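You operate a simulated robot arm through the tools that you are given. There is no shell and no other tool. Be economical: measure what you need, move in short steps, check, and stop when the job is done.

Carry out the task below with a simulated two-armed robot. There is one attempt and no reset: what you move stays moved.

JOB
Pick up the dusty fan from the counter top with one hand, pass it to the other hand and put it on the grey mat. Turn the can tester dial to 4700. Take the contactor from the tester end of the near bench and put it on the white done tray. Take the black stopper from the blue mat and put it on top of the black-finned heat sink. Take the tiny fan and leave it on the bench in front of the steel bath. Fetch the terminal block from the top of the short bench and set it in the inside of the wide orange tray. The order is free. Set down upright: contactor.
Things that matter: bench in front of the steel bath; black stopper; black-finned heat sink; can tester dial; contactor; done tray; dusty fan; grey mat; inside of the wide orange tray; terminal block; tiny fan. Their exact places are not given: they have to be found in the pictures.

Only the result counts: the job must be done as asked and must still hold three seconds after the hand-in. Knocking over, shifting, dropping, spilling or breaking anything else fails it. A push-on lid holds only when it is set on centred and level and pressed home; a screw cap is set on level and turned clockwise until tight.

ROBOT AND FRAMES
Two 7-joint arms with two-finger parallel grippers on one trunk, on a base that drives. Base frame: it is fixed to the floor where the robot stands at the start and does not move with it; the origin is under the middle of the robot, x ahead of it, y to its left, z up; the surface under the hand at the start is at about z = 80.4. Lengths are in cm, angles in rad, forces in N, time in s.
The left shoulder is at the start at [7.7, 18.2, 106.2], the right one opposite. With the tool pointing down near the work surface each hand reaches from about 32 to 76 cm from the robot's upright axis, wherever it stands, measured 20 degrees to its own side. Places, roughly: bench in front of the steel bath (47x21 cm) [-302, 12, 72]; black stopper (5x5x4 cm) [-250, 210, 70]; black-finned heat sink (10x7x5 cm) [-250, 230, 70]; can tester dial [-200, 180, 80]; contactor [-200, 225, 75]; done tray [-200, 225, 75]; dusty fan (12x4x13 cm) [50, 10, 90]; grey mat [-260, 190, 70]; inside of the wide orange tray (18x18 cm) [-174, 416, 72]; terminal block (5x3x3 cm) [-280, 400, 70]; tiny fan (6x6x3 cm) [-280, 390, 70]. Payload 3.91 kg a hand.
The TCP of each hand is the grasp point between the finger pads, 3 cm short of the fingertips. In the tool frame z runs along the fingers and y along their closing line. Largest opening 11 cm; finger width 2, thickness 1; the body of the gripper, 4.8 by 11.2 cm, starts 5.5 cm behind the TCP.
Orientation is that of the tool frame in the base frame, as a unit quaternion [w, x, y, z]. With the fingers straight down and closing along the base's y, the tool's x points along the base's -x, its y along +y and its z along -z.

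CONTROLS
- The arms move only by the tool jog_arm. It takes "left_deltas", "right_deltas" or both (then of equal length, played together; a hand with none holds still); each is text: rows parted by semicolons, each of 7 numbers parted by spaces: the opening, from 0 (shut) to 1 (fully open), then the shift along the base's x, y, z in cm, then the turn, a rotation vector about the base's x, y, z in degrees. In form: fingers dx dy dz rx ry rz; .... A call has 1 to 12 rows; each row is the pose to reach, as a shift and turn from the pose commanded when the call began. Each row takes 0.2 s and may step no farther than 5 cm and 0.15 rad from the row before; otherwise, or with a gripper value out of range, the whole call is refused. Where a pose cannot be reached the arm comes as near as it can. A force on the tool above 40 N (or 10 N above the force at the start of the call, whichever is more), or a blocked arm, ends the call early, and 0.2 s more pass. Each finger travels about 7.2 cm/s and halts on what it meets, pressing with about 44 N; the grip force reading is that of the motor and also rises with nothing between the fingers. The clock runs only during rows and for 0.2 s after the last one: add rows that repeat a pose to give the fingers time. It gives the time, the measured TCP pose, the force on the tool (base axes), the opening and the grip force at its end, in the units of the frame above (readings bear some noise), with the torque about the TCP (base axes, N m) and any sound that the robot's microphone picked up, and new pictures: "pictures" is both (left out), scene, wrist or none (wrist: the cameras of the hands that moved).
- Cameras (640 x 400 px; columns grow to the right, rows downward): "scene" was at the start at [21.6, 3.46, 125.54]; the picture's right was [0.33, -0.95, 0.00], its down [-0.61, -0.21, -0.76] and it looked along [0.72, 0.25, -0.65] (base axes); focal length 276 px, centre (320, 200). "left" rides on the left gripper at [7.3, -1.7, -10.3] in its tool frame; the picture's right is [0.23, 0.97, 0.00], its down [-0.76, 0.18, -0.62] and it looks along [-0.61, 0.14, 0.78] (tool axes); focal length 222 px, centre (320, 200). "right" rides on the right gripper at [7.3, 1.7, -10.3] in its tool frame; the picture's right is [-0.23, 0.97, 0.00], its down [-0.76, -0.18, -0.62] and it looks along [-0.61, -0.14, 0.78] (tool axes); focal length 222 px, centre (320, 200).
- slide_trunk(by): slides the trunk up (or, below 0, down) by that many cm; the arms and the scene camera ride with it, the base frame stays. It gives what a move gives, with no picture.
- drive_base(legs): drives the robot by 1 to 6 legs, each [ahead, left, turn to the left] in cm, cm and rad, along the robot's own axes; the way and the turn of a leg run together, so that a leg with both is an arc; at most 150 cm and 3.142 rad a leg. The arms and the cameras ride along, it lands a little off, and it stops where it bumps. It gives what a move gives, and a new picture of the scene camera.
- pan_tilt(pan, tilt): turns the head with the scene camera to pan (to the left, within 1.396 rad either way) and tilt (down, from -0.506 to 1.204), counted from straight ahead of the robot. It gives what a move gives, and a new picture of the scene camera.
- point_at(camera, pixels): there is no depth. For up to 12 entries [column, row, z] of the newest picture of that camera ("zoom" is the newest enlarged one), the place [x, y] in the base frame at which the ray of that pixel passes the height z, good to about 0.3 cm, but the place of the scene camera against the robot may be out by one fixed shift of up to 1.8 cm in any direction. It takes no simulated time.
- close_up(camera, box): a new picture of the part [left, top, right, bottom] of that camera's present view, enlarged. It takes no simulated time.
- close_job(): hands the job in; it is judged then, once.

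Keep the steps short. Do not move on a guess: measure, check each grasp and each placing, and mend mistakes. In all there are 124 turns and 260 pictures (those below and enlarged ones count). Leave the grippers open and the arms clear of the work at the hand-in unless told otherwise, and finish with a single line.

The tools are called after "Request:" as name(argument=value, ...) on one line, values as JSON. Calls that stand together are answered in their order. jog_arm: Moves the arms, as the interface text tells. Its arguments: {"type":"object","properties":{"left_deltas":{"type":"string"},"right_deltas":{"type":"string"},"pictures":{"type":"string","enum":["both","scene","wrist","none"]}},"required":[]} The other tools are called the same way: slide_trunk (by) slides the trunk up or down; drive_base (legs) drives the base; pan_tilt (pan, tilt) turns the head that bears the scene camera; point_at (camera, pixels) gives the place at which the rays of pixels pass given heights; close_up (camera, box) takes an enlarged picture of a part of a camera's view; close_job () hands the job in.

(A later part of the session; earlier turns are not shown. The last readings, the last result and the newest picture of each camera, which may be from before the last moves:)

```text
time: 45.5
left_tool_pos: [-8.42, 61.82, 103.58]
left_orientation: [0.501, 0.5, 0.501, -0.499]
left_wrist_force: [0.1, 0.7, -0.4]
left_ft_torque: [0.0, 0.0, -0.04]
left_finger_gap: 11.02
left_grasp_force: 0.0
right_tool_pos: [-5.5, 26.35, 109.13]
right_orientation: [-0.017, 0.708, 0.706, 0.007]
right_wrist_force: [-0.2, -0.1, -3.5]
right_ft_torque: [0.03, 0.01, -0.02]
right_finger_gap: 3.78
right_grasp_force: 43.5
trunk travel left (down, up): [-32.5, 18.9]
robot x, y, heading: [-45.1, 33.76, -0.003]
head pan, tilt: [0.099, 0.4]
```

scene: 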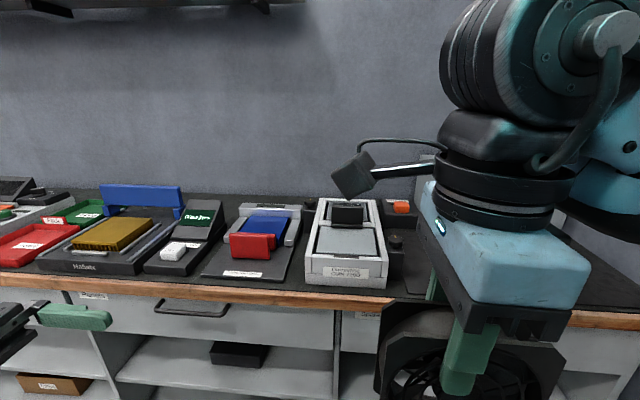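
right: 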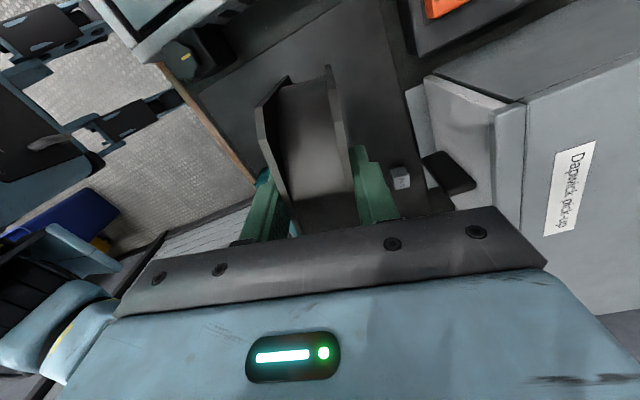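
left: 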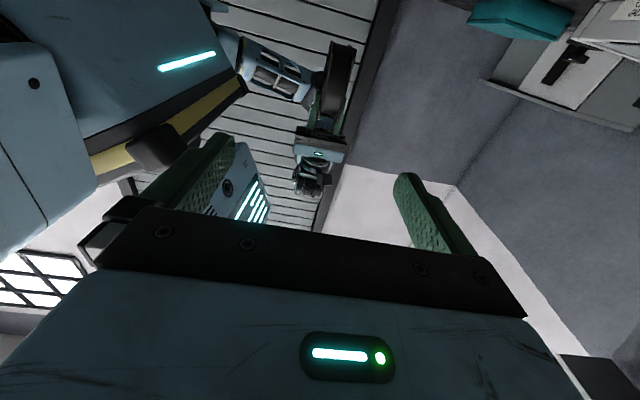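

The left hand points to the right as wanted. I align its x with the fan (-5.5) and approach to y = 40, then check.

Request:
jog_arm(left_deltas=".8 2.9 -4 0 0 0 0; .8 2.9 -8 0 0 0 0; .8 2.9 -12 0 0 0 0; .8 2.9 -16 0 0 0 0; .8 2.9 -20 0 0 0 0; .8 2.9 -22 0 0 0 0", pictures="wrist")

Request:
pan_tilt(pan=-0.1, tilt=0.75)

```text
time: 46.9
left_tool_pos: [-5.56, 39.73, 103.73]
left_orientation: [0.5, 0.498, 0.501, -0.5]
left_wrist_force: [0.5, 0.6, 0.6]
left_ft_torque: [-0.02, 0.01, -0.04]
left_finger_gap: 8.79
left_grasp_force: 0.1
right_tool_pos: [-5.49, 26.32, 109.19]
right_orientation: [-0.017, 0.707, 0.707, 0.006]
right_wrist_force: [-0.1, 0.4, -2.1]
right_ft_torque: [0.05, 0.0, 0.01]
right_finger_gap: 3.76
right_grasp_force: 43.8
trunk travel left (down, up): [-32.5, 18.9]
robot x, y, heading: [-45.07, 33.87, -0.005]
head pan, tilt: [0.099, 0.4]
```

left: 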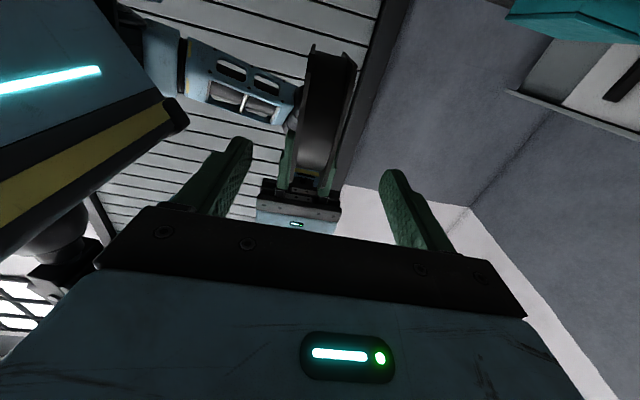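

```text
time: 47.7
left_tool_pos: [-5.65, 39.84, 103.65]
left_orientation: [-0.5, -0.5, -0.5, 0.501]
left_wrist_force: [0.3, 0.6, 0.4]
left_ft_torque: [0.03, -0.01, 0.04]
left_finger_gap: 8.79
left_grasp_force: 0.1
right_tool_pos: [-5.65, 26.23, 109.23]
right_orientation: [-0.016, 0.708, 0.706, 0.007]
right_wrist_force: [0.5, -0.1, -3.0]
right_ft_torque: [0.04, 0.01, 0.04]
right_finger_gap: 3.78
right_grasp_force: 44.1
trunk travel left (down, up): [-32.5, 18.9]
robot x, y, heading: [-45.56, 33.98, -0.005]
head pan, tilt: [-0.099, 0.75]
```

scene: 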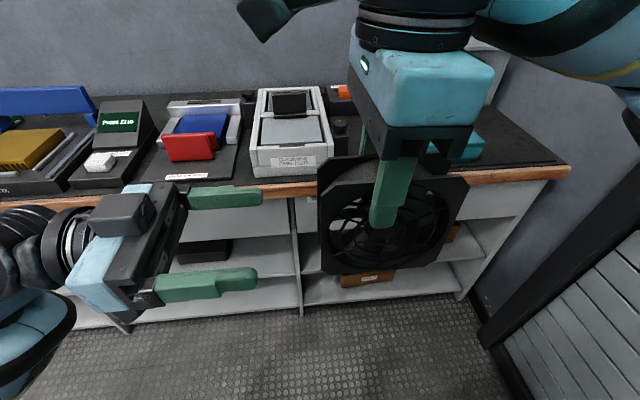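

Aligned: fan rim between the left fingers' lines. I advance 9 cm and close the left hand.

Request:
jog_arm(left_deltas=".8 0 -3 0 0 0 0; .8 0 -6 0 0 0 0; .8 0 -9 0 0 0 0; .8 0 -9 0 0 0 0; .3 0 -9 0 0 0 0; 0 0 -9 0 0 0 0; 0 0 -9 0 0 0 0; 0 0 -9 0 0 0 0", pictures="both")

```text
time: 49.5
left_tool_pos: [-5.59, 30.74, 103.76]
left_orientation: [0.5, 0.499, 0.501, -0.5]
left_wrist_force: [-0.2, -1.8, 1.0]
left_ft_torque: [0.21, 0.4, -0.11]
left_finger_gap: 3.77
left_grasp_force: 44.1
right_tool_pos: [-5.54, 26.29, 109.24]
right_orientation: [-0.018, 0.708, 0.706, 0.007]
right_wrist_force: [0.3, 2.1, -4.2]
right_ft_torque: [-0.14, -0.42, 0.1]
right_finger_gap: 3.77
right_grasp_force: 44.7
trunk travel left (down, up): [-32.5, 18.9]
robot x, y, heading: [-45.23, 34.09, -0.002]
head pan, tilt: [-0.099, 0.75]
```

scene: 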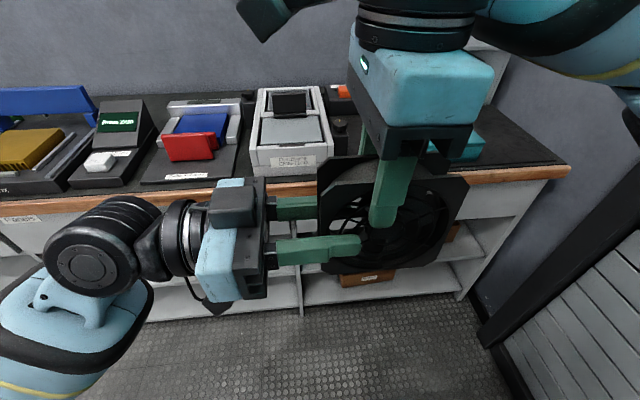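
left: 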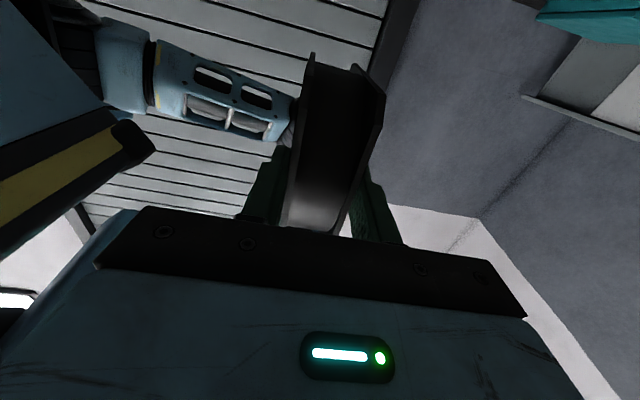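

Both hands hold it at 3.77 cm. Now the right hand opens and withdraws upward.

Request:
jog_arm(right_deltas=".3 0 0 0 0 0 0; .6 0 0 0 0 0 0; .6 0 0 0 0 0 0; .6 0 0 0 0 0 0; .6 0 0 3 0 0 0; .6 0 0 7 0 0 0; .6 0 -4 10 0 0 0; .6 0 -8 10 0 0 0; .6 0 -12 10 0 0 0; .6 0 -16 10 0 0 0", pictures="scene")

```text
time: 51.7
left_tool_pos: [-5.65, 30.79, 103.86]
left_orientation: [0.499, 0.5, 0.501, -0.501]
left_wrist_force: [0.3, -0.1, 0.0]
left_ft_torque: [0.16, 0.0, 0.01]
left_finger_gap: 3.75
left_grasp_force: 44.0
right_tool_pos: [-5.63, 10.3, 119.45]
right_orientation: [-0.017, 0.707, 0.707, 0.008]
right_wrist_force: [-0.3, -0.2, 0.0]
right_ft_torque: [0.02, 0.02, 0.02]
right_finger_gap: 6.6
right_grasp_force: 0.0
trunk travel left (down, up): [-32.5, 18.9]
robot x, y, heading: [-45.28, 34.0, -0.003]
head pan, tilt: [-0.099, 0.75]
```

scene: 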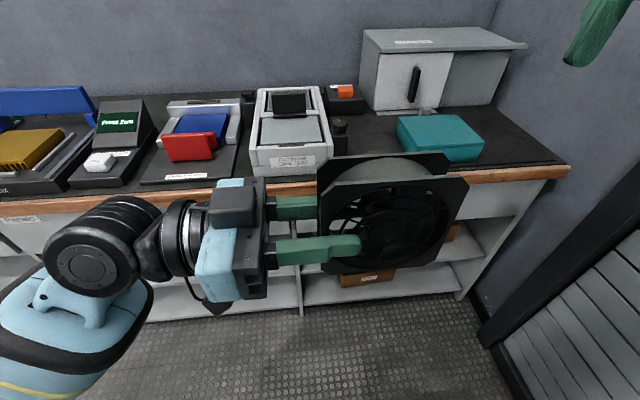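

Handover done. I turn the left hand back to pointing down, with the fan hanging from it, and move it to its side.

Request:
jog_arm(left_deltas="0 0 2.3 1 8.2 0 0; 0 0 4.6 2 16.4 0 0; 0 0 6.9 3 24.6 0 0; 0 0 9.2 4 32.8 0 0; 0 0 11.5 5 41 0 0; 0 0 13.8 6 49.2 0 0; 0 0 16.1 7 57.4 0 0; 0 0 18.4 8 65.6 0 0; 0 0 20.7 9 73.8 0 0; 0 0 23 10 82 0 0; 0 0 25 10 90 0 0", right_deltas=".6 0 -2 0 0 0 8; .6 0 -4 0 0 0 16; .6 0 -6 0 0 0 24; .6 0 -6 0 0 0 32; .6 0 -6 0 0 0 40; .6 0 -6 0 0 0 48; .6 0 -6 0 0 0 56; .6 0 -6 0 0 0 64; .6 0 -6 0 0 0 72; .6 0 -6 0 0 0 80; .6 0 -6 0 0 0 88", pictures="none")

Request:
pan_tilt(pan=1.0, tilt=0.25)

```text
time: 54.1
left_tool_pos: [-5.5, 55.72, 113.82]
left_orientation: [0.0, 0.707, 0.708, 0.001]
left_wrist_force: [0.4, -0.2, -3.1]
left_ft_torque: [0.04, 0.02, 0.02]
left_finger_gap: 3.75
left_grasp_force: 44.2
right_tool_pos: [-5.17, 5.15, 117.64]
right_orientation: [-0.015, 0.018, 1.0, -0.006]
right_wrist_force: [0.2, 0.1, -0.6]
right_ft_torque: [-0.01, -0.05, 0.0]
right_finger_gap: 6.6
right_grasp_force: 0.1
right hand out of reach, approached as far as the arm can: row 3, 4, 5, 6, 7, 8, 9, 10, 11
trunk travel left (down, up): [-32.5, 18.9]
robot x, y, heading: [-45.32, 34.14, -0.005]
head pan, tilt: [-0.099, 0.75]
```

```text
time: 55.5
left_tool_pos: [-5.48, 55.84, 113.87]
left_orientation: [0.001, 0.706, 0.708, -0.001]
left_wrist_force: [0.4, -0.1, -2.9]
left_ft_torque: [-0.01, -0.02, 0.0]
left_finger_gap: 3.75
left_grasp_force: 44.0
right_tool_pos: [-5.16, 5.17, 117.76]
right_orientation: [-0.016, 0.019, 1.0, -0.005]
right_wrist_force: [0.0, 0.7, -0.6]
right_ft_torque: [0.0, 0.01, -0.01]
right_finger_gap: 6.59
right_grasp_force: 0.1
trunk travel left (down, up): [-32.5, 18.9]
robot x, y, heading: [-44.95, 33.86, -0.003]
head pan, tilt: [1.0, 0.25]
```

scene: 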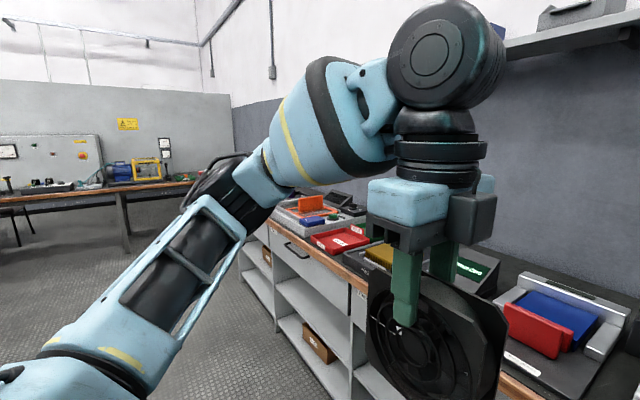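

I turn left on the spot by about 115° to look at the destination area.

Request:
drive_base(legs=[[0, 0, 2.2]])

Request:
pan_tilt(pan=0.0, tilt=0.3)

```text
time: 61.1
left_tool_pos: [-86.62, 52.38, 113.9]
left_orientation: [0.0, -0.318, 0.948, 0.001]
left_wrist_force: [-0.4, 0.6, -3.1]
left_ft_torque: [0.01, 0.0, -0.01]
left_finger_gap: 3.75
left_grasp_force: 44.3
right_tool_pos: [-46.53, 83.13, 117.67]
right_orientation: [0.003, 0.887, -0.462, 0.016]
right_wrist_force: [-0.4, -0.4, 0.0]
right_ft_torque: [-0.02, -0.01, 0.0]
right_finger_gap: 6.62
right_grasp_force: 0.0
trunk travel left (down, up): [-32.5, 18.9]
robot x, y, heading: [-45.29, 33.51, 2.214]
head pan, tilt: [1.0, 0.25]
```

scene: 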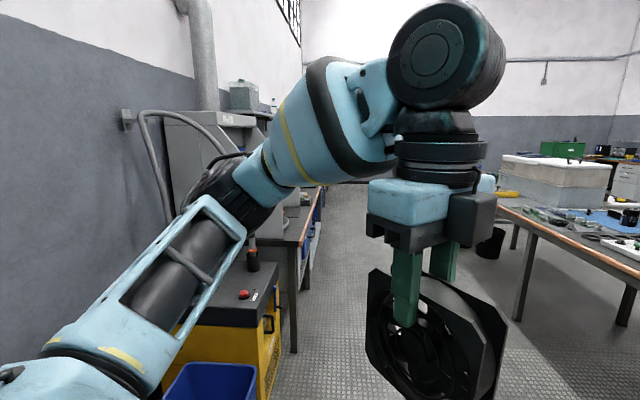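

```text
time: 62.4
left_tool_pos: [-86.49, 52.44, 113.88]
left_orientation: [0.0, -0.319, 0.948, 0.001]
left_wrist_force: [-0.6, -0.7, -2.7]
left_ft_torque: [-0.03, 0.03, 0.01]
left_finger_gap: 3.75
left_grasp_force: 44.4
right_tool_pos: [-46.48, 83.17, 117.73]
right_orientation: [0.003, 0.887, -0.462, 0.016]
right_wrist_force: [-1.0, -0.2, 0.6]
right_ft_torque: [0.03, -0.02, 0.03]
right_finger_gap: 6.58
right_grasp_force: 0.1
trunk travel left (down, up): [-32.5, 18.9]
robot x, y, heading: [-45.26, 33.74, 2.218]
head pan, tilt: [0.0, 0.3]
```

scene: 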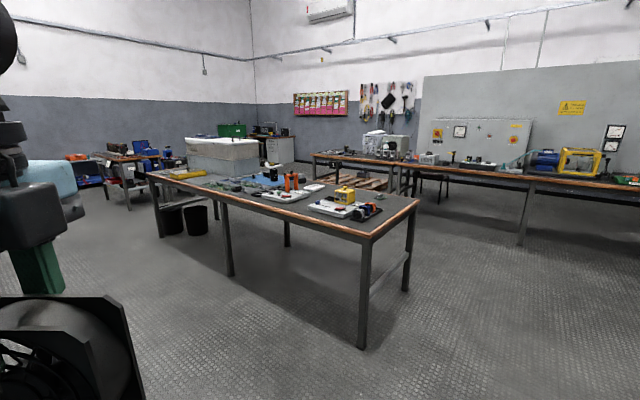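

The near bench is in sight. I enlarge it and measure its corners.

Request:
close_up(camera="scene", box=[150, 160, 430, 250])

Request:
point_at(camera="scene", pixels=[[371, 241, 72], [418, 203, 72], [150, 175, 72], [360, 350, 0], [233, 275, 0], [405, 290, 0], [160, 237, 0], [344, 195, 76], [270, 180, 73], [290, 192, 73]])

Request:
close_up(camera="scene", box=[225, 165, 395, 225])

```text
2.29 times, centred on (290, 205) of scene
```

zoom: 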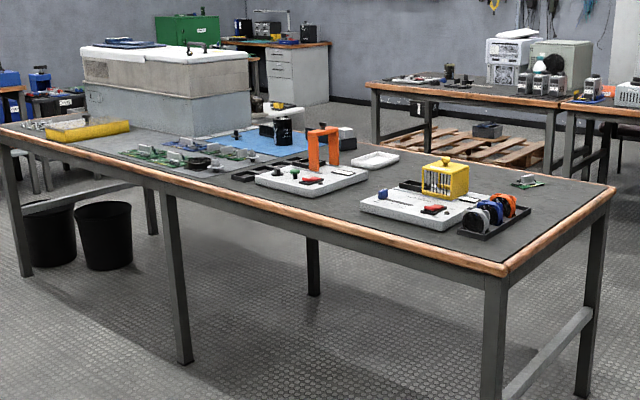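

```text
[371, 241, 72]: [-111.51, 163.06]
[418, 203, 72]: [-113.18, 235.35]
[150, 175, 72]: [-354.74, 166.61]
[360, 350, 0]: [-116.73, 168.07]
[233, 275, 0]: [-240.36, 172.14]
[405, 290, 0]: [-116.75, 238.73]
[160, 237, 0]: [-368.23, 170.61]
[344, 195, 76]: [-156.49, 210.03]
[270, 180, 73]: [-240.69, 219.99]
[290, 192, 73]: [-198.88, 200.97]
```

```text
3.76 times, centred on (310, 195) of scene
```

zoom: 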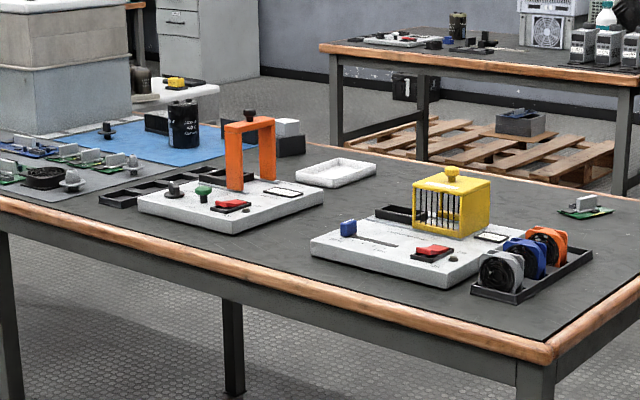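

The bench spans x -112…-355, y 163…238. I drive to its south side, near (-222, 116), and face it; the corridor looks free.

Request:
drive_base(legs=[[0, 0, 0.487], [100, 0, 0], [95, 0, 0], [0, 0, -1.134]])

Request:
pan_tilt(pan=0.0, tilt=0.6)

```text
time: 76.4
left_tool_pos: [-245.95, 155.34, 113.99]
left_orientation: [0.0, -0.015, 1.0, 0.0]
left_wrist_force: [-0.6, 0.3, -3.7]
left_ft_torque: [0.0, 0.02, -0.04]
left_finger_gap: 3.77
left_grasp_force: 43.9
right_tool_pos: [-195.39, 156.94, 117.71]
right_orientation: [-0.007, -0.703, 0.711, -0.015]
right_wrist_force: [0.3, -0.6, 0.7]
right_ft_torque: [-0.01, -0.01, -0.03]
right_finger_gap: 6.61
right_grasp_force: 0.0
trunk travel left (down, up): [-32.5, 18.9]
robot x, y, heading: [-223.27, 116.12, 1.594]
head pan, tilt: [0.0, 0.3]
```

scene: 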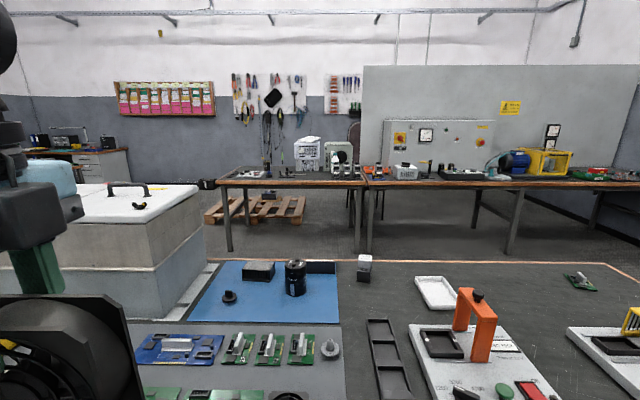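

```text
time: 77.2
left_tool_pos: [-245.97, 155.16, 113.79]
left_orientation: [0.001, -0.014, 1.0, 0.001]
left_wrist_force: [0.1, -0.1, -4.2]
left_ft_torque: [0.02, 0.03, -0.02]
left_finger_gap: 3.76
left_grasp_force: 43.9
right_tool_pos: [-195.35, 156.99, 117.7]
right_orientation: [-0.008, -0.703, 0.711, -0.015]
right_wrist_force: [-0.7, -0.1, 0.1]
right_ft_torque: [0.01, -0.03, 0.01]
right_finger_gap: 6.58
right_grasp_force: 0.1
trunk travel left (down, up): [-32.5, 18.9]
robot x, y, heading: [-223.07, 115.85, 1.589]
head pan, tilt: [0.0, 0.6]
```

scene: 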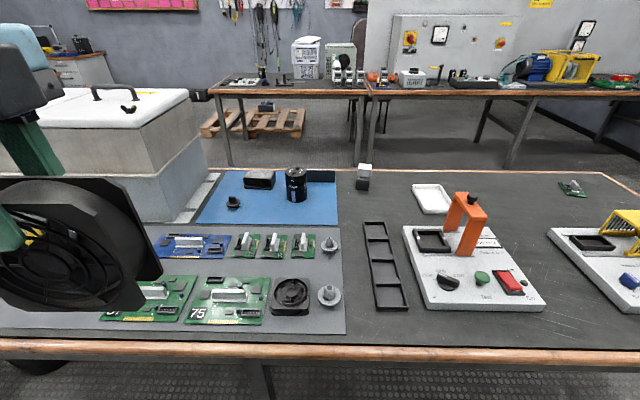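

A good view. I enlarge the mats and the tester.

Request:
close_up(camera="scene", box=[190, 150, 420, 300])

Request:
close_up(camera="scene", box=[340, 155, 570, 325])

Request:
point_at(camera="scene", pixels=[[345, 334, 72], [342, 245, 72], [337, 220, 72], [335, 172, 72], [222, 170, 72], [197, 222, 72], [448, 283, 75], [482, 278, 75], [364, 188, 72], [430, 195, 73], [233, 205, 73], [260, 180, 76]])

```text
2.67 times, centred on (305, 225) of scene
```

zoom: 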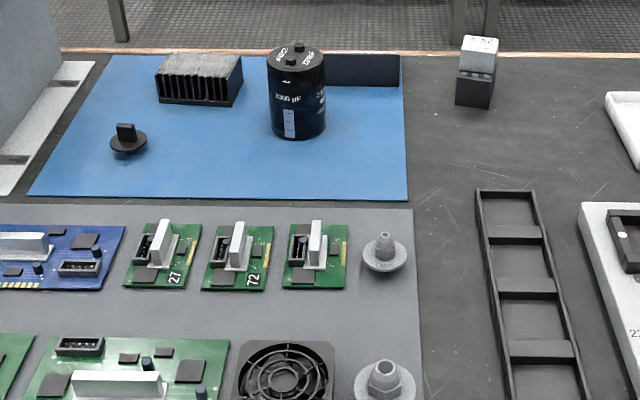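

```text
2.35 times, centred on (455, 240) of scene
```

zoom: 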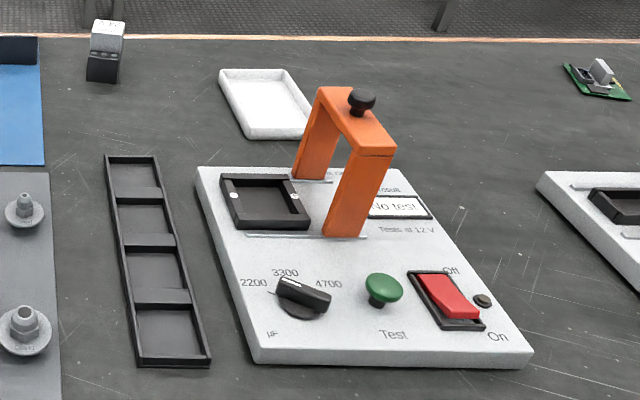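

```text
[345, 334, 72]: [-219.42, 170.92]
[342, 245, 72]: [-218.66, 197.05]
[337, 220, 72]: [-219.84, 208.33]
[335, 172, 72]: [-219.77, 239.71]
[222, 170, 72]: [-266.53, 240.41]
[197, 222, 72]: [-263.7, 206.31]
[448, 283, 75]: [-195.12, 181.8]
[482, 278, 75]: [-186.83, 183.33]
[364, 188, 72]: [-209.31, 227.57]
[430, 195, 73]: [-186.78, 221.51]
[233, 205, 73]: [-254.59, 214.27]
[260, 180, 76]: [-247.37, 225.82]
```

I need the left part of the grey mat, hidden behind the held fan. I look with the left wrist camera and from a panned head.

Request:
jog_arm(left_deltas="0 -4 0 3 0 0 0; 0 -8 0 6 0 0 0; 0 -12 0 8 0 0 0; 0 -16 0 8 0 0 0", pictures="both")

```text
time: 78.2
left_tool_pos: [-258.42, 158.21, 116.24]
left_orientation: [0.001, -0.012, 1.0, 0.001]
left_wrist_force: [-0.5, -0.6, -3.7]
left_ft_torque: [0.01, 0.0, 0.0]
left_finger_gap: 3.83
left_grasp_force: 43.9
left hand out of reach, approached as far as the arm can: row 2, 3, 4
right_tool_pos: [-195.54, 157.07, 117.81]
right_orientation: [-0.008, -0.702, 0.712, -0.014]
right_wrist_force: [0.0, -0.7, -0.2]
right_ft_torque: [0.0, 0.02, 0.01]
right_finger_gap: 6.63
right_grasp_force: 0.0
trunk travel left (down, up): [-32.5, 18.9]
robot x, y, heading: [-222.68, 116.25, 1.588]
head pan, tilt: [0.0, 0.6]
```

scene: 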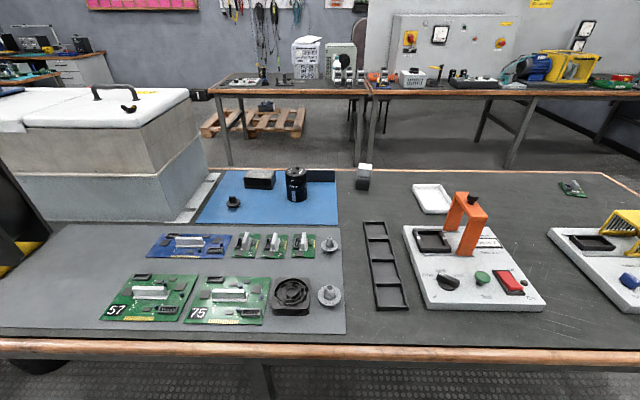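
left: 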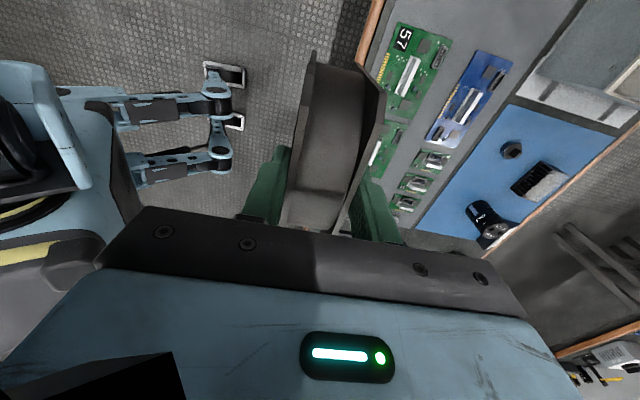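

The left part of the grey mat is empty (columns 20–105, rows 240–320). I measure it.

Request:
point_at(camera="scene", pixels=[[50, 240, 72.5], [0, 325, 72.5], [100, 320, 72.5], [130, 275, 72.5], [147, 255, 72.5], [60, 285, 72.5], [80, 275, 72.5], [0, 260, 72.5], [62, 225, 72.5]])

Request:
close_up(camera="scene", box=[0, 200, 200, 340])

```text
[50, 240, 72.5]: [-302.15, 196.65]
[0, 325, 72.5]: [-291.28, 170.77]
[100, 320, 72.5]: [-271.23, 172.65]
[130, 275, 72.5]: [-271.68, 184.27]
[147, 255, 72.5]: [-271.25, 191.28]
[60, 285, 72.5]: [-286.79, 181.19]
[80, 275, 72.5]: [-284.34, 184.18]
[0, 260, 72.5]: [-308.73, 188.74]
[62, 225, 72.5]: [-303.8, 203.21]
```

```text
2.86 times, centred on (100, 270) of scene
```

zoom: 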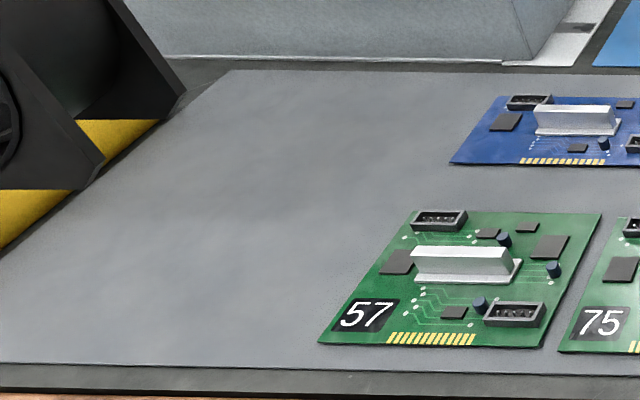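

Free mat area runs x ≈ -300…-272, y ≈ 171…200. I drive left 40 cm so that the target (-286, 185) comes well within the left hand's reach.

Request:
drive_base(legs=[[2, 40, -0.02]])

Request:
pan_tilt(pan=0.35, tilt=0.75)

```text
time: 82.3
left_tool_pos: [-297.74, 160.62, 116.21]
left_orientation: [0.001, -0.002, 1.0, 0.0]
left_wrist_force: [0.6, -0.5, -3.6]
left_ft_torque: [0.01, -0.03, -0.01]
left_finger_gap: 3.78
left_grasp_force: 44.1
right_tool_pos: [-234.98, 158.0, 117.67]
right_orientation: [-0.008, -0.695, 0.719, -0.015]
right_wrist_force: [-0.7, 1.0, -0.3]
right_ft_torque: [0.02, -0.01, 0.02]
right_finger_gap: 6.56
right_grasp_force: 0.1
trunk travel left (down, up): [-32.5, 18.9]
robot x, y, heading: [-263.4, 117.76, 1.573]
head pan, tilt: [0.0, 0.6]
```

scene: 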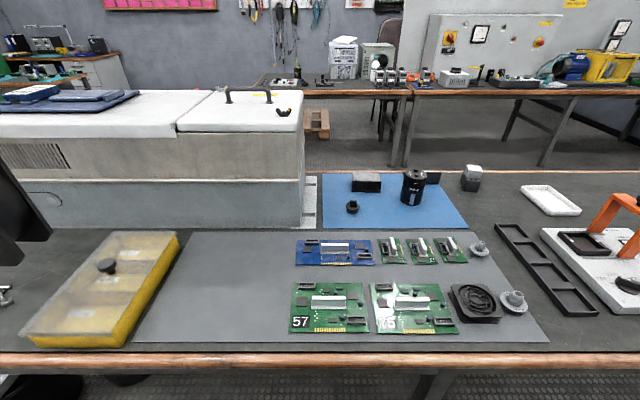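

```text
time: 83.1
left_tool_pos: [-297.72, 160.73, 116.24]
left_orientation: [0.0, -0.002, 1.0, 0.001]
left_wrist_force: [0.5, 0.1, -3.3]
left_ft_torque: [-0.01, 0.05, 0.01]
left_finger_gap: 3.77
left_grasp_force: 43.8
right_tool_pos: [-234.77, 158.05, 117.77]
right_orientation: [-0.008, -0.695, 0.719, -0.015]
right_wrist_force: [0.3, 0.8, 0.5]
right_ft_torque: [0.0, 0.03, 0.01]
right_finger_gap: 6.59
right_grasp_force: 0.1
trunk travel left (down, up): [-32.5, 18.9]
robot x, y, heading: [-263.39, 117.95, 1.57]
head pan, tilt: [0.351, 0.75]
```

scene: 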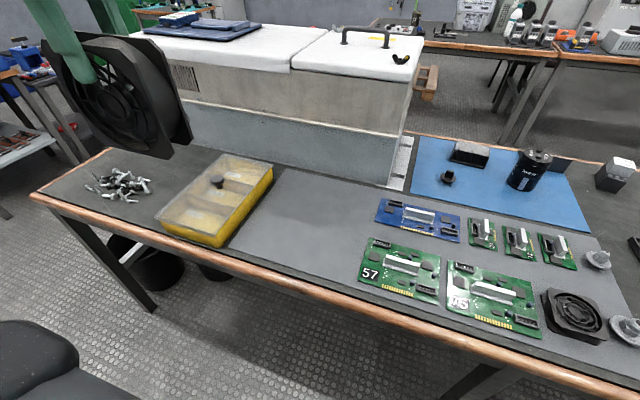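

A yellow box bounds the free part. I measure the free patch between it and the board marked 57.

Request:
point_at(camera="scene", pixels=[[226, 247, 72.5], [272, 182, 72.5], [374, 240, 72.5], [360, 285, 72.5], [378, 203, 72.5], [310, 220, 72.5], [300, 210, 72.5], [290, 170, 72.5]])

```text
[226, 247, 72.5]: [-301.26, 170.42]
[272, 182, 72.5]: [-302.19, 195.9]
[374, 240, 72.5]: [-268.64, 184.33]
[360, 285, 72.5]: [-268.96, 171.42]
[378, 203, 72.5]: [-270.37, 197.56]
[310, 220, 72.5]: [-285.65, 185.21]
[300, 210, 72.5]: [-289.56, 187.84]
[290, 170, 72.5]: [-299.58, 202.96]
```

I move the fan above (-285.5, 185) and then go down most of the way.

Request:
jog_arm(left_deltas="0 2 4 0 0 0 0; 0 4 8 0 0 0 0; 0 6 12 0 0 0 0; 0 8 16 0 0 0 0; 0 10.2 20.3 0 0 0 0; 0 12.2 24.3 0 0 0 0; 0 12.2 24.3 -5 0 0 0; 0 12.2 24.3 -10 0 0 0; 0 12.2 24.3 -15 0 0 0; 0 12.2 24.3 -20 0 0 0; 0 12.2 24.3 -25 0 0 0", pictures="both")

```text
time: 85.5
left_tool_pos: [-285.73, 184.95, 91.12]
left_orientation: [0.001, -0.003, 1.0, 0.002]
left_wrist_force: [0.0, -0.2, -2.7]
left_ft_torque: [0.0, 0.0, 0.03]
left_finger_gap: 3.77
left_grasp_force: 43.6
left hand out of reach, approached as far as the arm can: row 6
right_tool_pos: [-234.88, 157.91, 117.7]
right_orientation: [-0.007, -0.695, 0.719, -0.014]
right_wrist_force: [-0.3, 0.5, -0.8]
right_ft_torque: [-0.01, 0.01, 0.03]
right_finger_gap: 6.59
right_grasp_force: 0.0
trunk travel left (down, up): [-32.5, 18.9]
robot x, y, heading: [-263.38, 117.57, 1.57]
head pan, tilt: [0.351, 0.75]
```

scene: 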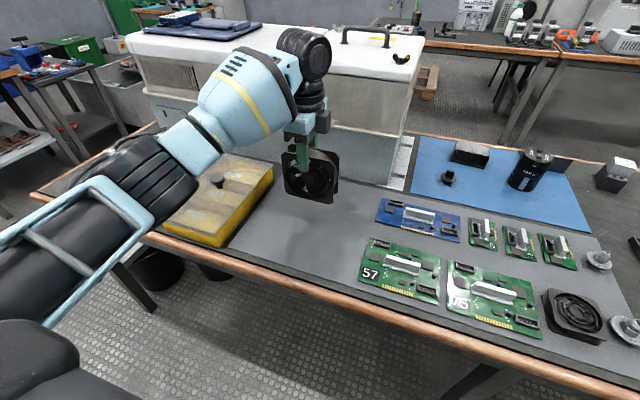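
left: 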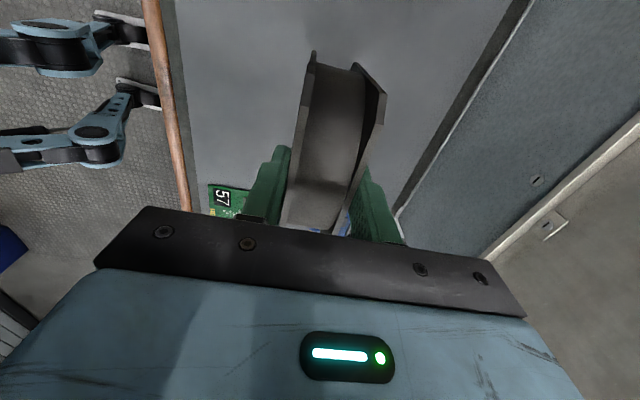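

Request:
jog_arm(left_deltas="0 0 0 -2.5 0 0 0; 0 0 0 -5 0 0 0; 0 0 0 -6.5 0 0 0; 0 0 0 -7 0 0 0; 0 0 0 -7.5 0 0 0; 0 0 0 -8 0 0 0; 0 0 0 -8.4 0 0 0; 0 0 0 -8.8 0 0 0; 0 0 0 -9.2 0 0 0; 0 0 0 -9.6 0 0 0; 0 0 0 -10 0 0 0", pictures="scene")

```text
time: 87.8
left_tool_pos: [-285.53, 184.87, 82.42]
left_orientation: [0.002, -0.003, 1.0, 0.004]
left_wrist_force: [1.6, -12.9, 16.6]
left_ft_torque: [-1.64, 0.68, 0.65]
left_finger_gap: 3.74
left_grasp_force: 43.3
right_tool_pos: [-234.74, 157.84, 117.75]
right_orientation: [-0.006, -0.695, 0.718, -0.014]
right_wrist_force: [0.3, -0.4, -0.2]
right_ft_torque: [-0.02, 0.0, 0.02]
right_finger_gap: 6.59
right_grasp_force: 0.1
trunk travel left (down, up): [-32.5, 18.9]
robot x, y, heading: [-263.38, 117.84, 1.568]
head pan, tilt: [0.351, 0.75]
stopped in row 11 (left hand): the force on the tool passed its limit at 42 N (the readings are from after the stop); the commanded pose is now the measured one
```

scene: 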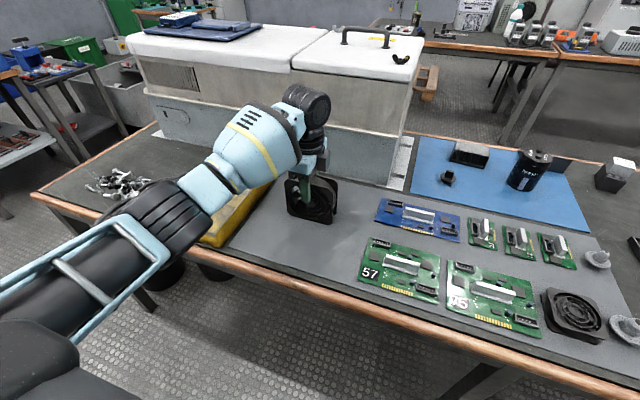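

Fan is on the mat (contact at z = 82.4). I ease up slightly, open, and withdraw upward.

Request:
jog_arm(left_deltas="0 0 0 0.3 0 0 0; 0 0 0 0.3 0 0 0; .2 0 0 0.3 0 0 0; .4 0 0 0.3 0 0 0; .6 0 0 0.3 0 0 0; .6 0 0 0.3 0 0 0; .6 0 0 2.5 0 0 0; .6 0 0 6 0 0 0; .6 0 0 11 0 0 0; .6 0 0 16 0 0 0; .6 0 0 21 0 0 0; .6 0 0 26 0 0 0", pictures="both")

```text
time: 90.4
left_tool_pos: [-285.56, 185.07, 108.11]
left_orientation: [0.002, -0.002, 1.0, 0.005]
left_wrist_force: [-0.4, 0.6, 0.3]
left_ft_torque: [0.01, -0.02, 0.01]
left_finger_gap: 6.6
left_grasp_force: 0.0
right_tool_pos: [-234.71, 158.03, 117.8]
right_orientation: [-0.006, -0.695, 0.719, -0.013]
right_wrist_force: [0.9, -0.8, 0.1]
right_ft_torque: [-0.01, -0.01, 0.01]
right_finger_gap: 6.61
right_grasp_force: 0.0
trunk travel left (down, up): [-32.5, 18.9]
robot x, y, heading: [-263.27, 117.94, 1.57]
head pan, tilt: [0.351, 0.75]
```

scene: 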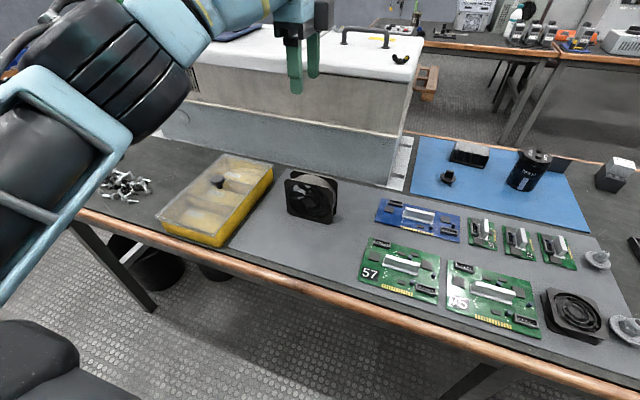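
left: 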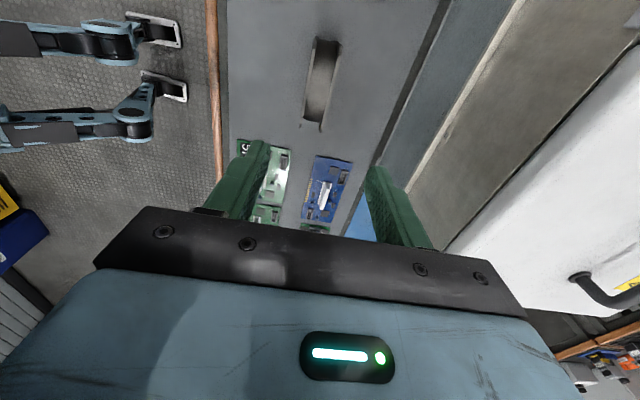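

The fan stands on the mat and nothing else moved. Next the dial, reachable from this side: I pull the left hand back and drive right about 45 cm.

Request:
jog_arm(left_deltas=".6 0 -4 1 0 0 0; .6 0 -8 2 0 0 0; .6 1 -12 3 0 0 0; .6 2 -16 4 0 0 0; .6 3 -20 4 0 0 0; .6 4 -24 4 0 0 0; .6 5 -28 4 0 0 0", pictures="none")

Request:
drive_base(legs=[[0, -46, 0]])

Request:
pan_tilt(pan=-0.3, tilt=0.75)

Request:
close_up(camera="scene", box=[240, 180, 400, 280])

```text
time: 92.0
left_tool_pos: [-280.42, 156.64, 111.8]
left_orientation: [0.001, -0.003, 1.0, 0.004]
left_wrist_force: [0.0, 0.3, -0.7]
left_ft_torque: [0.0, 0.03, -0.01]
left_finger_gap: 6.6
left_grasp_force: 0.1
right_tool_pos: [-234.78, 157.89, 117.88]
right_orientation: [-0.007, -0.696, 0.718, -0.015]
right_wrist_force: [-0.4, 0.6, -0.7]
right_ft_torque: [-0.01, -0.01, 0.01]
right_finger_gap: 6.59
right_grasp_force: 0.2
trunk travel left (down, up): [-32.5, 18.9]
robot x, y, heading: [-263.14, 117.64, 1.572]
head pan, tilt: [0.351, 0.75]
```

```text
time: 96.6
left_tool_pos: [-233.78, 156.87, 111.73]
left_orientation: [0.001, -0.001, 1.0, 0.005]
left_wrist_force: [-0.4, -0.8, 0.1]
left_ft_torque: [0.03, -0.01, -0.01]
left_finger_gap: 6.6
left_grasp_force: 0.0
right_tool_pos: [-188.37, 157.78, 117.67]
right_orientation: [-0.008, -0.695, 0.719, -0.016]
right_wrist_force: [-0.4, 0.1, 0.0]
right_ft_torque: [0.0, 0.0, 0.01]
right_finger_gap: 6.6
right_grasp_force: 0.0
trunk travel left (down, up): [-32.5, 18.9]
robot x, y, heading: [-217.03, 117.83, 1.568]
head pan, tilt: [0.351, 0.75]
```

scene: 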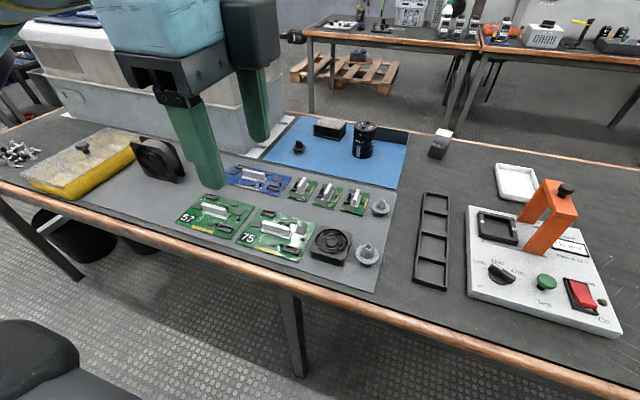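

```text
time: 97.6
left_tool_pos: [-233.78, 156.84, 111.63]
left_orientation: [0.0, -0.002, 1.0, 0.006]
left_wrist_force: [-0.2, 0.5, 0.5]
left_ft_torque: [0.01, 0.0, 0.01]
left_finger_gap: 6.59
left_grasp_force: 0.0
right_tool_pos: [-188.28, 157.84, 117.81]
right_orientation: [-0.008, -0.695, 0.719, -0.015]
right_wrist_force: [-0.1, 0.4, 0.1]
right_ft_torque: [0.01, 0.03, 0.01]
right_finger_gap: 6.62
right_grasp_force: 0.0
trunk travel left (down, up): [-32.5, 18.9]
robot x, y, heading: [-216.92, 117.56, 1.566]
head pan, tilt: [-0.3, 0.75]
```

scene: 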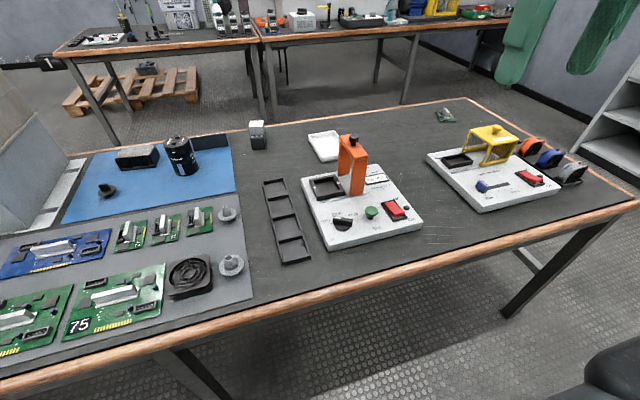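

```text
4.00 times, centred on (320, 230) of scene
```

zoom: 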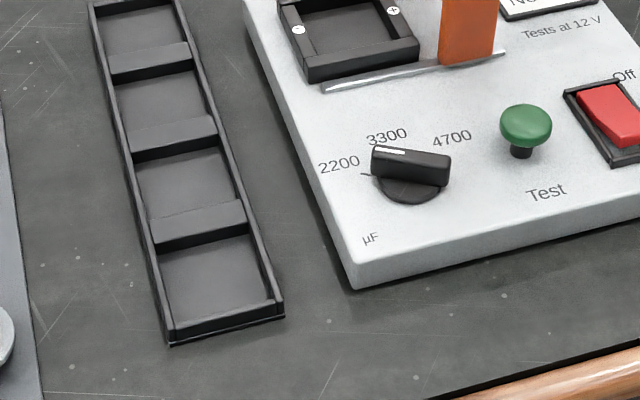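

The dial's white mark is at its left end, pointing to 2200; 4700 is printed upper right. I measure centre, bar ends and labels.

Request:
point_at(camera="zoom", pixels=[[410, 192, 74.5], [340, 165, 74.5], [386, 137, 74.5], [452, 137, 74.5], [367, 174, 74.5], [372, 152, 77], [450, 160, 77], [376, 151, 77], [404, 153, 77], [411, 157, 77], [380, 195, 75], [445, 195, 75]])

Request:
close_up(camera="scene", box=[315, 195, 375, 240])

```text
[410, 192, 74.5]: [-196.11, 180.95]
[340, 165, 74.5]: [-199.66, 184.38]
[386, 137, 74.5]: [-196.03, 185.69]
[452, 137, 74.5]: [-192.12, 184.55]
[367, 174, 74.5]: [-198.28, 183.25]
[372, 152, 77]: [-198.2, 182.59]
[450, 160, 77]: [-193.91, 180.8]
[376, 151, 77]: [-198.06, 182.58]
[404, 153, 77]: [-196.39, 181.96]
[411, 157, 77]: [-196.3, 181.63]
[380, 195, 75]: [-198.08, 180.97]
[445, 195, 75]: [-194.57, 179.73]
```

```text
8.89 times, centred on (345, 218) of scene
```

zoom: 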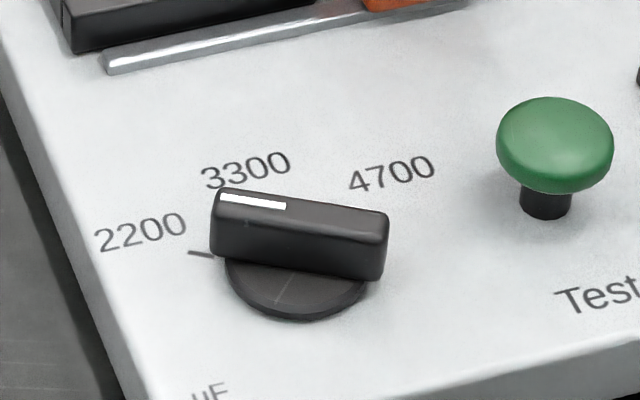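

Dial centre ≈ (-196, 181.4); the bar lies along ~157°, 4700 at ~42°, so about 110° clockwise. The left hand has the wider wrist range for this, so I drive right 41 cm to bring the dial in front of it.

Request:
drive_base(legs=[[0, -41, 0]])

Request:
pan_tilt(pan=0.25, tilt=0.8)

Request:
close_up(camera="scene", box=[240, 160, 400, 260])

```text
time: 101.8
left_tool_pos: [-192.38, 156.75, 111.76]
left_orientation: [0.001, -0.003, 1.0, 0.004]
left_wrist_force: [-0.1, 0.1, -0.3]
left_ft_torque: [-0.01, 0.0, -0.01]
left_finger_gap: 6.6
left_grasp_force: 0.1
right_tool_pos: [-146.82, 158.0, 117.81]
right_orientation: [-0.007, -0.696, 0.718, -0.015]
right_wrist_force: [-0.2, -0.5, 0.5]
right_ft_torque: [-0.01, -0.01, 0.0]
right_finger_gap: 6.61
right_grasp_force: 0.1
trunk travel left (down, up): [-32.5, 18.9]
robot x, y, heading: [-175.45, 117.66, 1.573]
head pan, tilt: [-0.3, 0.75]
```

scene: 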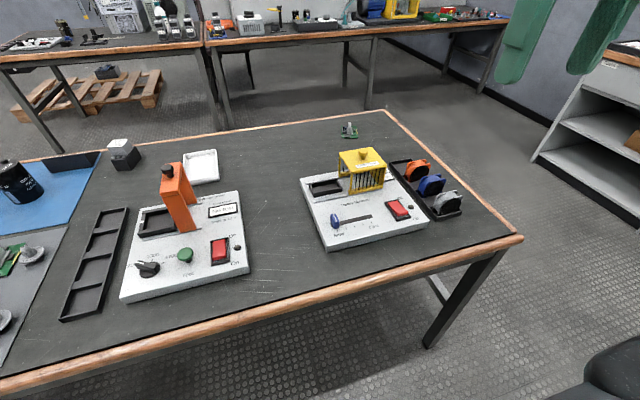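

```text
time: 102.8
left_tool_pos: [-192.46, 156.76, 111.68]
left_orientation: [0.0, -0.003, 1.0, 0.005]
left_wrist_force: [-0.8, 1.0, 0.0]
left_ft_torque: [0.0, 0.03, 0.01]
left_finger_gap: 6.63
left_grasp_force: 0.1
right_tool_pos: [-146.91, 158.0, 117.87]
right_orientation: [-0.007, -0.696, 0.718, -0.015]
right_wrist_force: [0.9, 0.5, -1.6]
right_ft_torque: [0.05, 0.02, 0.01]
right_finger_gap: 6.6
right_grasp_force: 0.0
trunk travel left (down, up): [-32.5, 18.9]
robot x, y, heading: [-175.52, 118.06, 1.572]
head pan, tilt: [0.25, 0.799]
```

scene: 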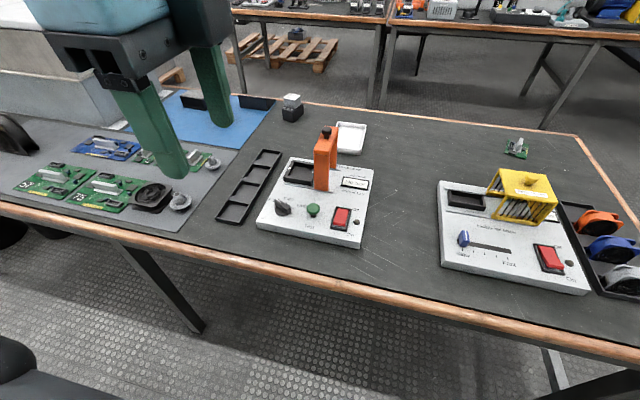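

```text
4.00 times, centred on (320, 210) of scene
```

zoom: 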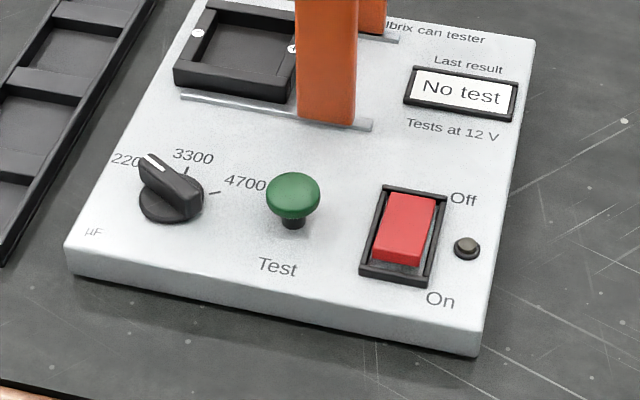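

Request:
point_at(camera="zoom", pixels=[[170, 205, 75], [140, 160, 75], [187, 170, 75], [215, 192, 75], [150, 158, 77.5], [145, 172, 77.5], [200, 195, 77.5], [292, 195, 77.5], [300, 115, 75], [355, 125, 75], [75, 270, 73], [480, 350, 73]])

Request:
close_up(camera="scene", box=[260, 110, 380, 230])

Request:
close_up(camera="scene", box=[262, 190, 312, 225])

```text
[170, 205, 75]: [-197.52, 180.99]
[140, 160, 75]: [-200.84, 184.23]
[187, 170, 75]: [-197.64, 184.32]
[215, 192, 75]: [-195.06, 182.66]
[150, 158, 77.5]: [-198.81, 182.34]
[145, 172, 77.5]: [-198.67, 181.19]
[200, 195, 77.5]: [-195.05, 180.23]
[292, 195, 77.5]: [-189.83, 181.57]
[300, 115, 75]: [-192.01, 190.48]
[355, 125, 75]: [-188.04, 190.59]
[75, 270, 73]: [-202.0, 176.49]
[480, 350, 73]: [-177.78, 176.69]
```

```text
3.33 times, centred on (320, 170) of scene
```

zoom: 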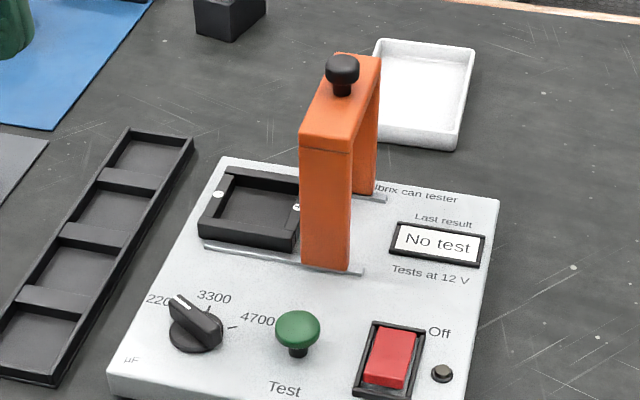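

```text
11.43 times, centred on (287, 208) of scene
```

zoom: 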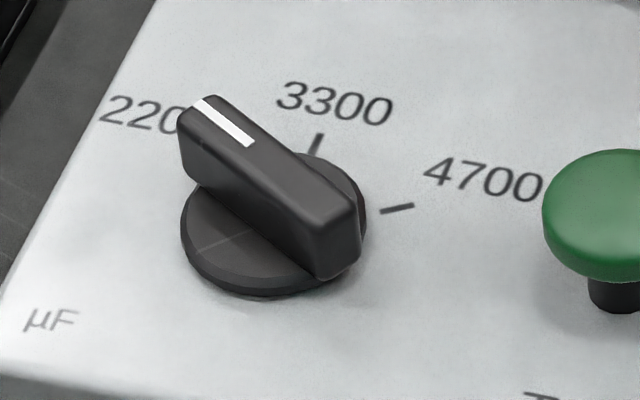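

Request:
point_at(camera="zoom", pixels=[[274, 225, 75], [316, 143, 74.7], [320, 134, 74.7], [383, 212, 74.7], [413, 205, 74.7], [205, 101, 77.5], [246, 143, 77.5], [352, 203, 77.5], [185, 125, 77.5], [215, 97, 77.5], [320, 228, 77.5], [356, 208, 77.5]])

```text
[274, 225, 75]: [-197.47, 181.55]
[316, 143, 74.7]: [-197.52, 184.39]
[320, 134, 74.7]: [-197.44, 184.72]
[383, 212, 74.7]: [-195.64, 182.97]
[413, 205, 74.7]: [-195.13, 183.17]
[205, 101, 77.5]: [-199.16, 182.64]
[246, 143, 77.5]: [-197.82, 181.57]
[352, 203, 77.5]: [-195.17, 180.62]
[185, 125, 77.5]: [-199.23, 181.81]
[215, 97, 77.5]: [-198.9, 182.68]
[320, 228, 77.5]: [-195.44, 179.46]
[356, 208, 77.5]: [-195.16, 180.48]
```

The ticks give: dial centre ≈ (-197.5, 182), 2200 at ~155°, 3300 at 90°, 4700 at ~25°: 130° clockwise. I turn the left hand so its fingers will straddle the bar, moving above the dial.

Request:
jog_arm(left_deltas=".6 0 0 0 0 0 8.2; .6 0 0 0 0 0 16.4; .6 0 0 0 0 0 24.6; .6 0 0 0 0 0 32.8; .6 0 0 0 0 0 41; .6 0 0 0 0 0 49.2; .6 0 0 0 0 0 57.4; .6 0 0 0 0 0 65.6; .6 0 0 0 0 0 73.8; .6 0 0 0 0 0 82; .6 0 0 0 0 0 90; .6 0 0 0 0 0 98", pictures="none")

Request:
jog_arm(left_deltas=".6 -.7 3.2 0 0 0 8; .6 -1.4 6.4 0 0 0 16; .6 -2.1 9.6 -1 0 0 24; .6 -2.8 12.8 -2 0 0 32; .6 -3.5 16 -4 0 0 40; .6 -4.2 19.2 -6 0 0 48; .6 -4.9 22.4 -9 0 0 56; .6 -5 25 -12 0 0 57; .6 -5 25 -16 0 0 57", pictures="both")

```text
time: 105.4
left_tool_pos: [-192.45, 156.72, 111.63]
left_orientation: [0.003, 0.757, -0.653, -0.003]
left_wrist_force: [0.1, -0.2, 0.0]
left_ft_torque: [0.0, 0.0, 0.0]
left_finger_gap: 6.58
left_grasp_force: 0.1
right_tool_pos: [-146.89, 157.98, 117.68]
right_orientation: [-0.008, -0.696, 0.718, -0.016]
right_wrist_force: [0.2, 0.1, 0.4]
right_ft_torque: [-0.02, 0.01, -0.01]
right_finger_gap: 6.62
right_grasp_force: 0.1
trunk travel left (down, up): [-32.5, 18.9]
robot x, y, heading: [-175.29, 117.64, 1.576]
head pan, tilt: [0.25, 0.799]
```

```text
time: 107.4
left_tool_pos: [-197.31, 181.83, 95.49]
left_orientation: [0.005, 0.977, -0.213, -0.002]
left_wrist_force: [0.4, -0.1, -0.1]
left_ft_torque: [0.01, 0.01, -0.01]
left_finger_gap: 6.61
left_grasp_force: 0.1
right_tool_pos: [-146.95, 158.0, 117.67]
right_orientation: [-0.007, -0.696, 0.718, -0.015]
right_wrist_force: [0.3, 0.0, 0.8]
right_ft_torque: [0.01, 0.02, 0.0]
right_finger_gap: 6.59
right_grasp_force: 0.1
trunk travel left (down, up): [-32.5, 18.9]
robot x, y, heading: [-175.65, 117.93, 1.569]
head pan, tilt: [0.25, 0.799]
```

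scene: 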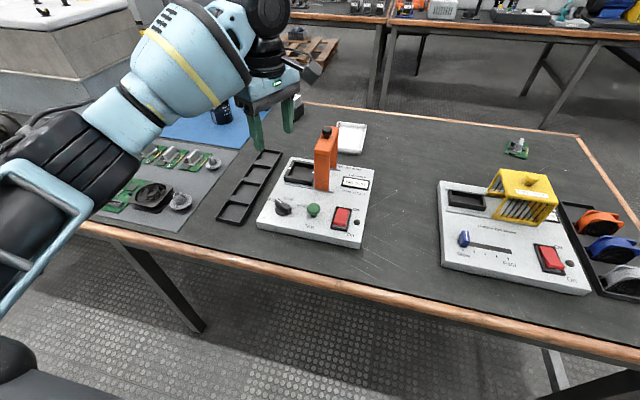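
left: 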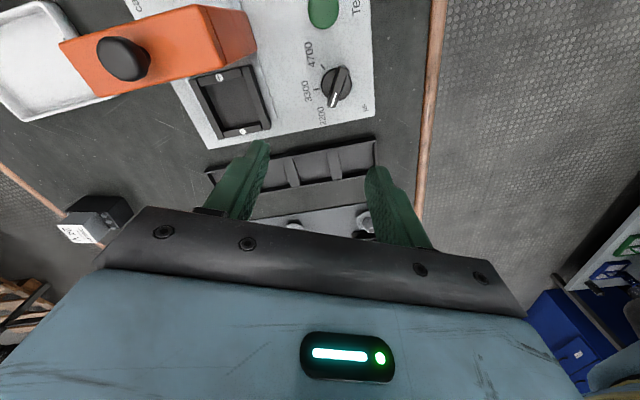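

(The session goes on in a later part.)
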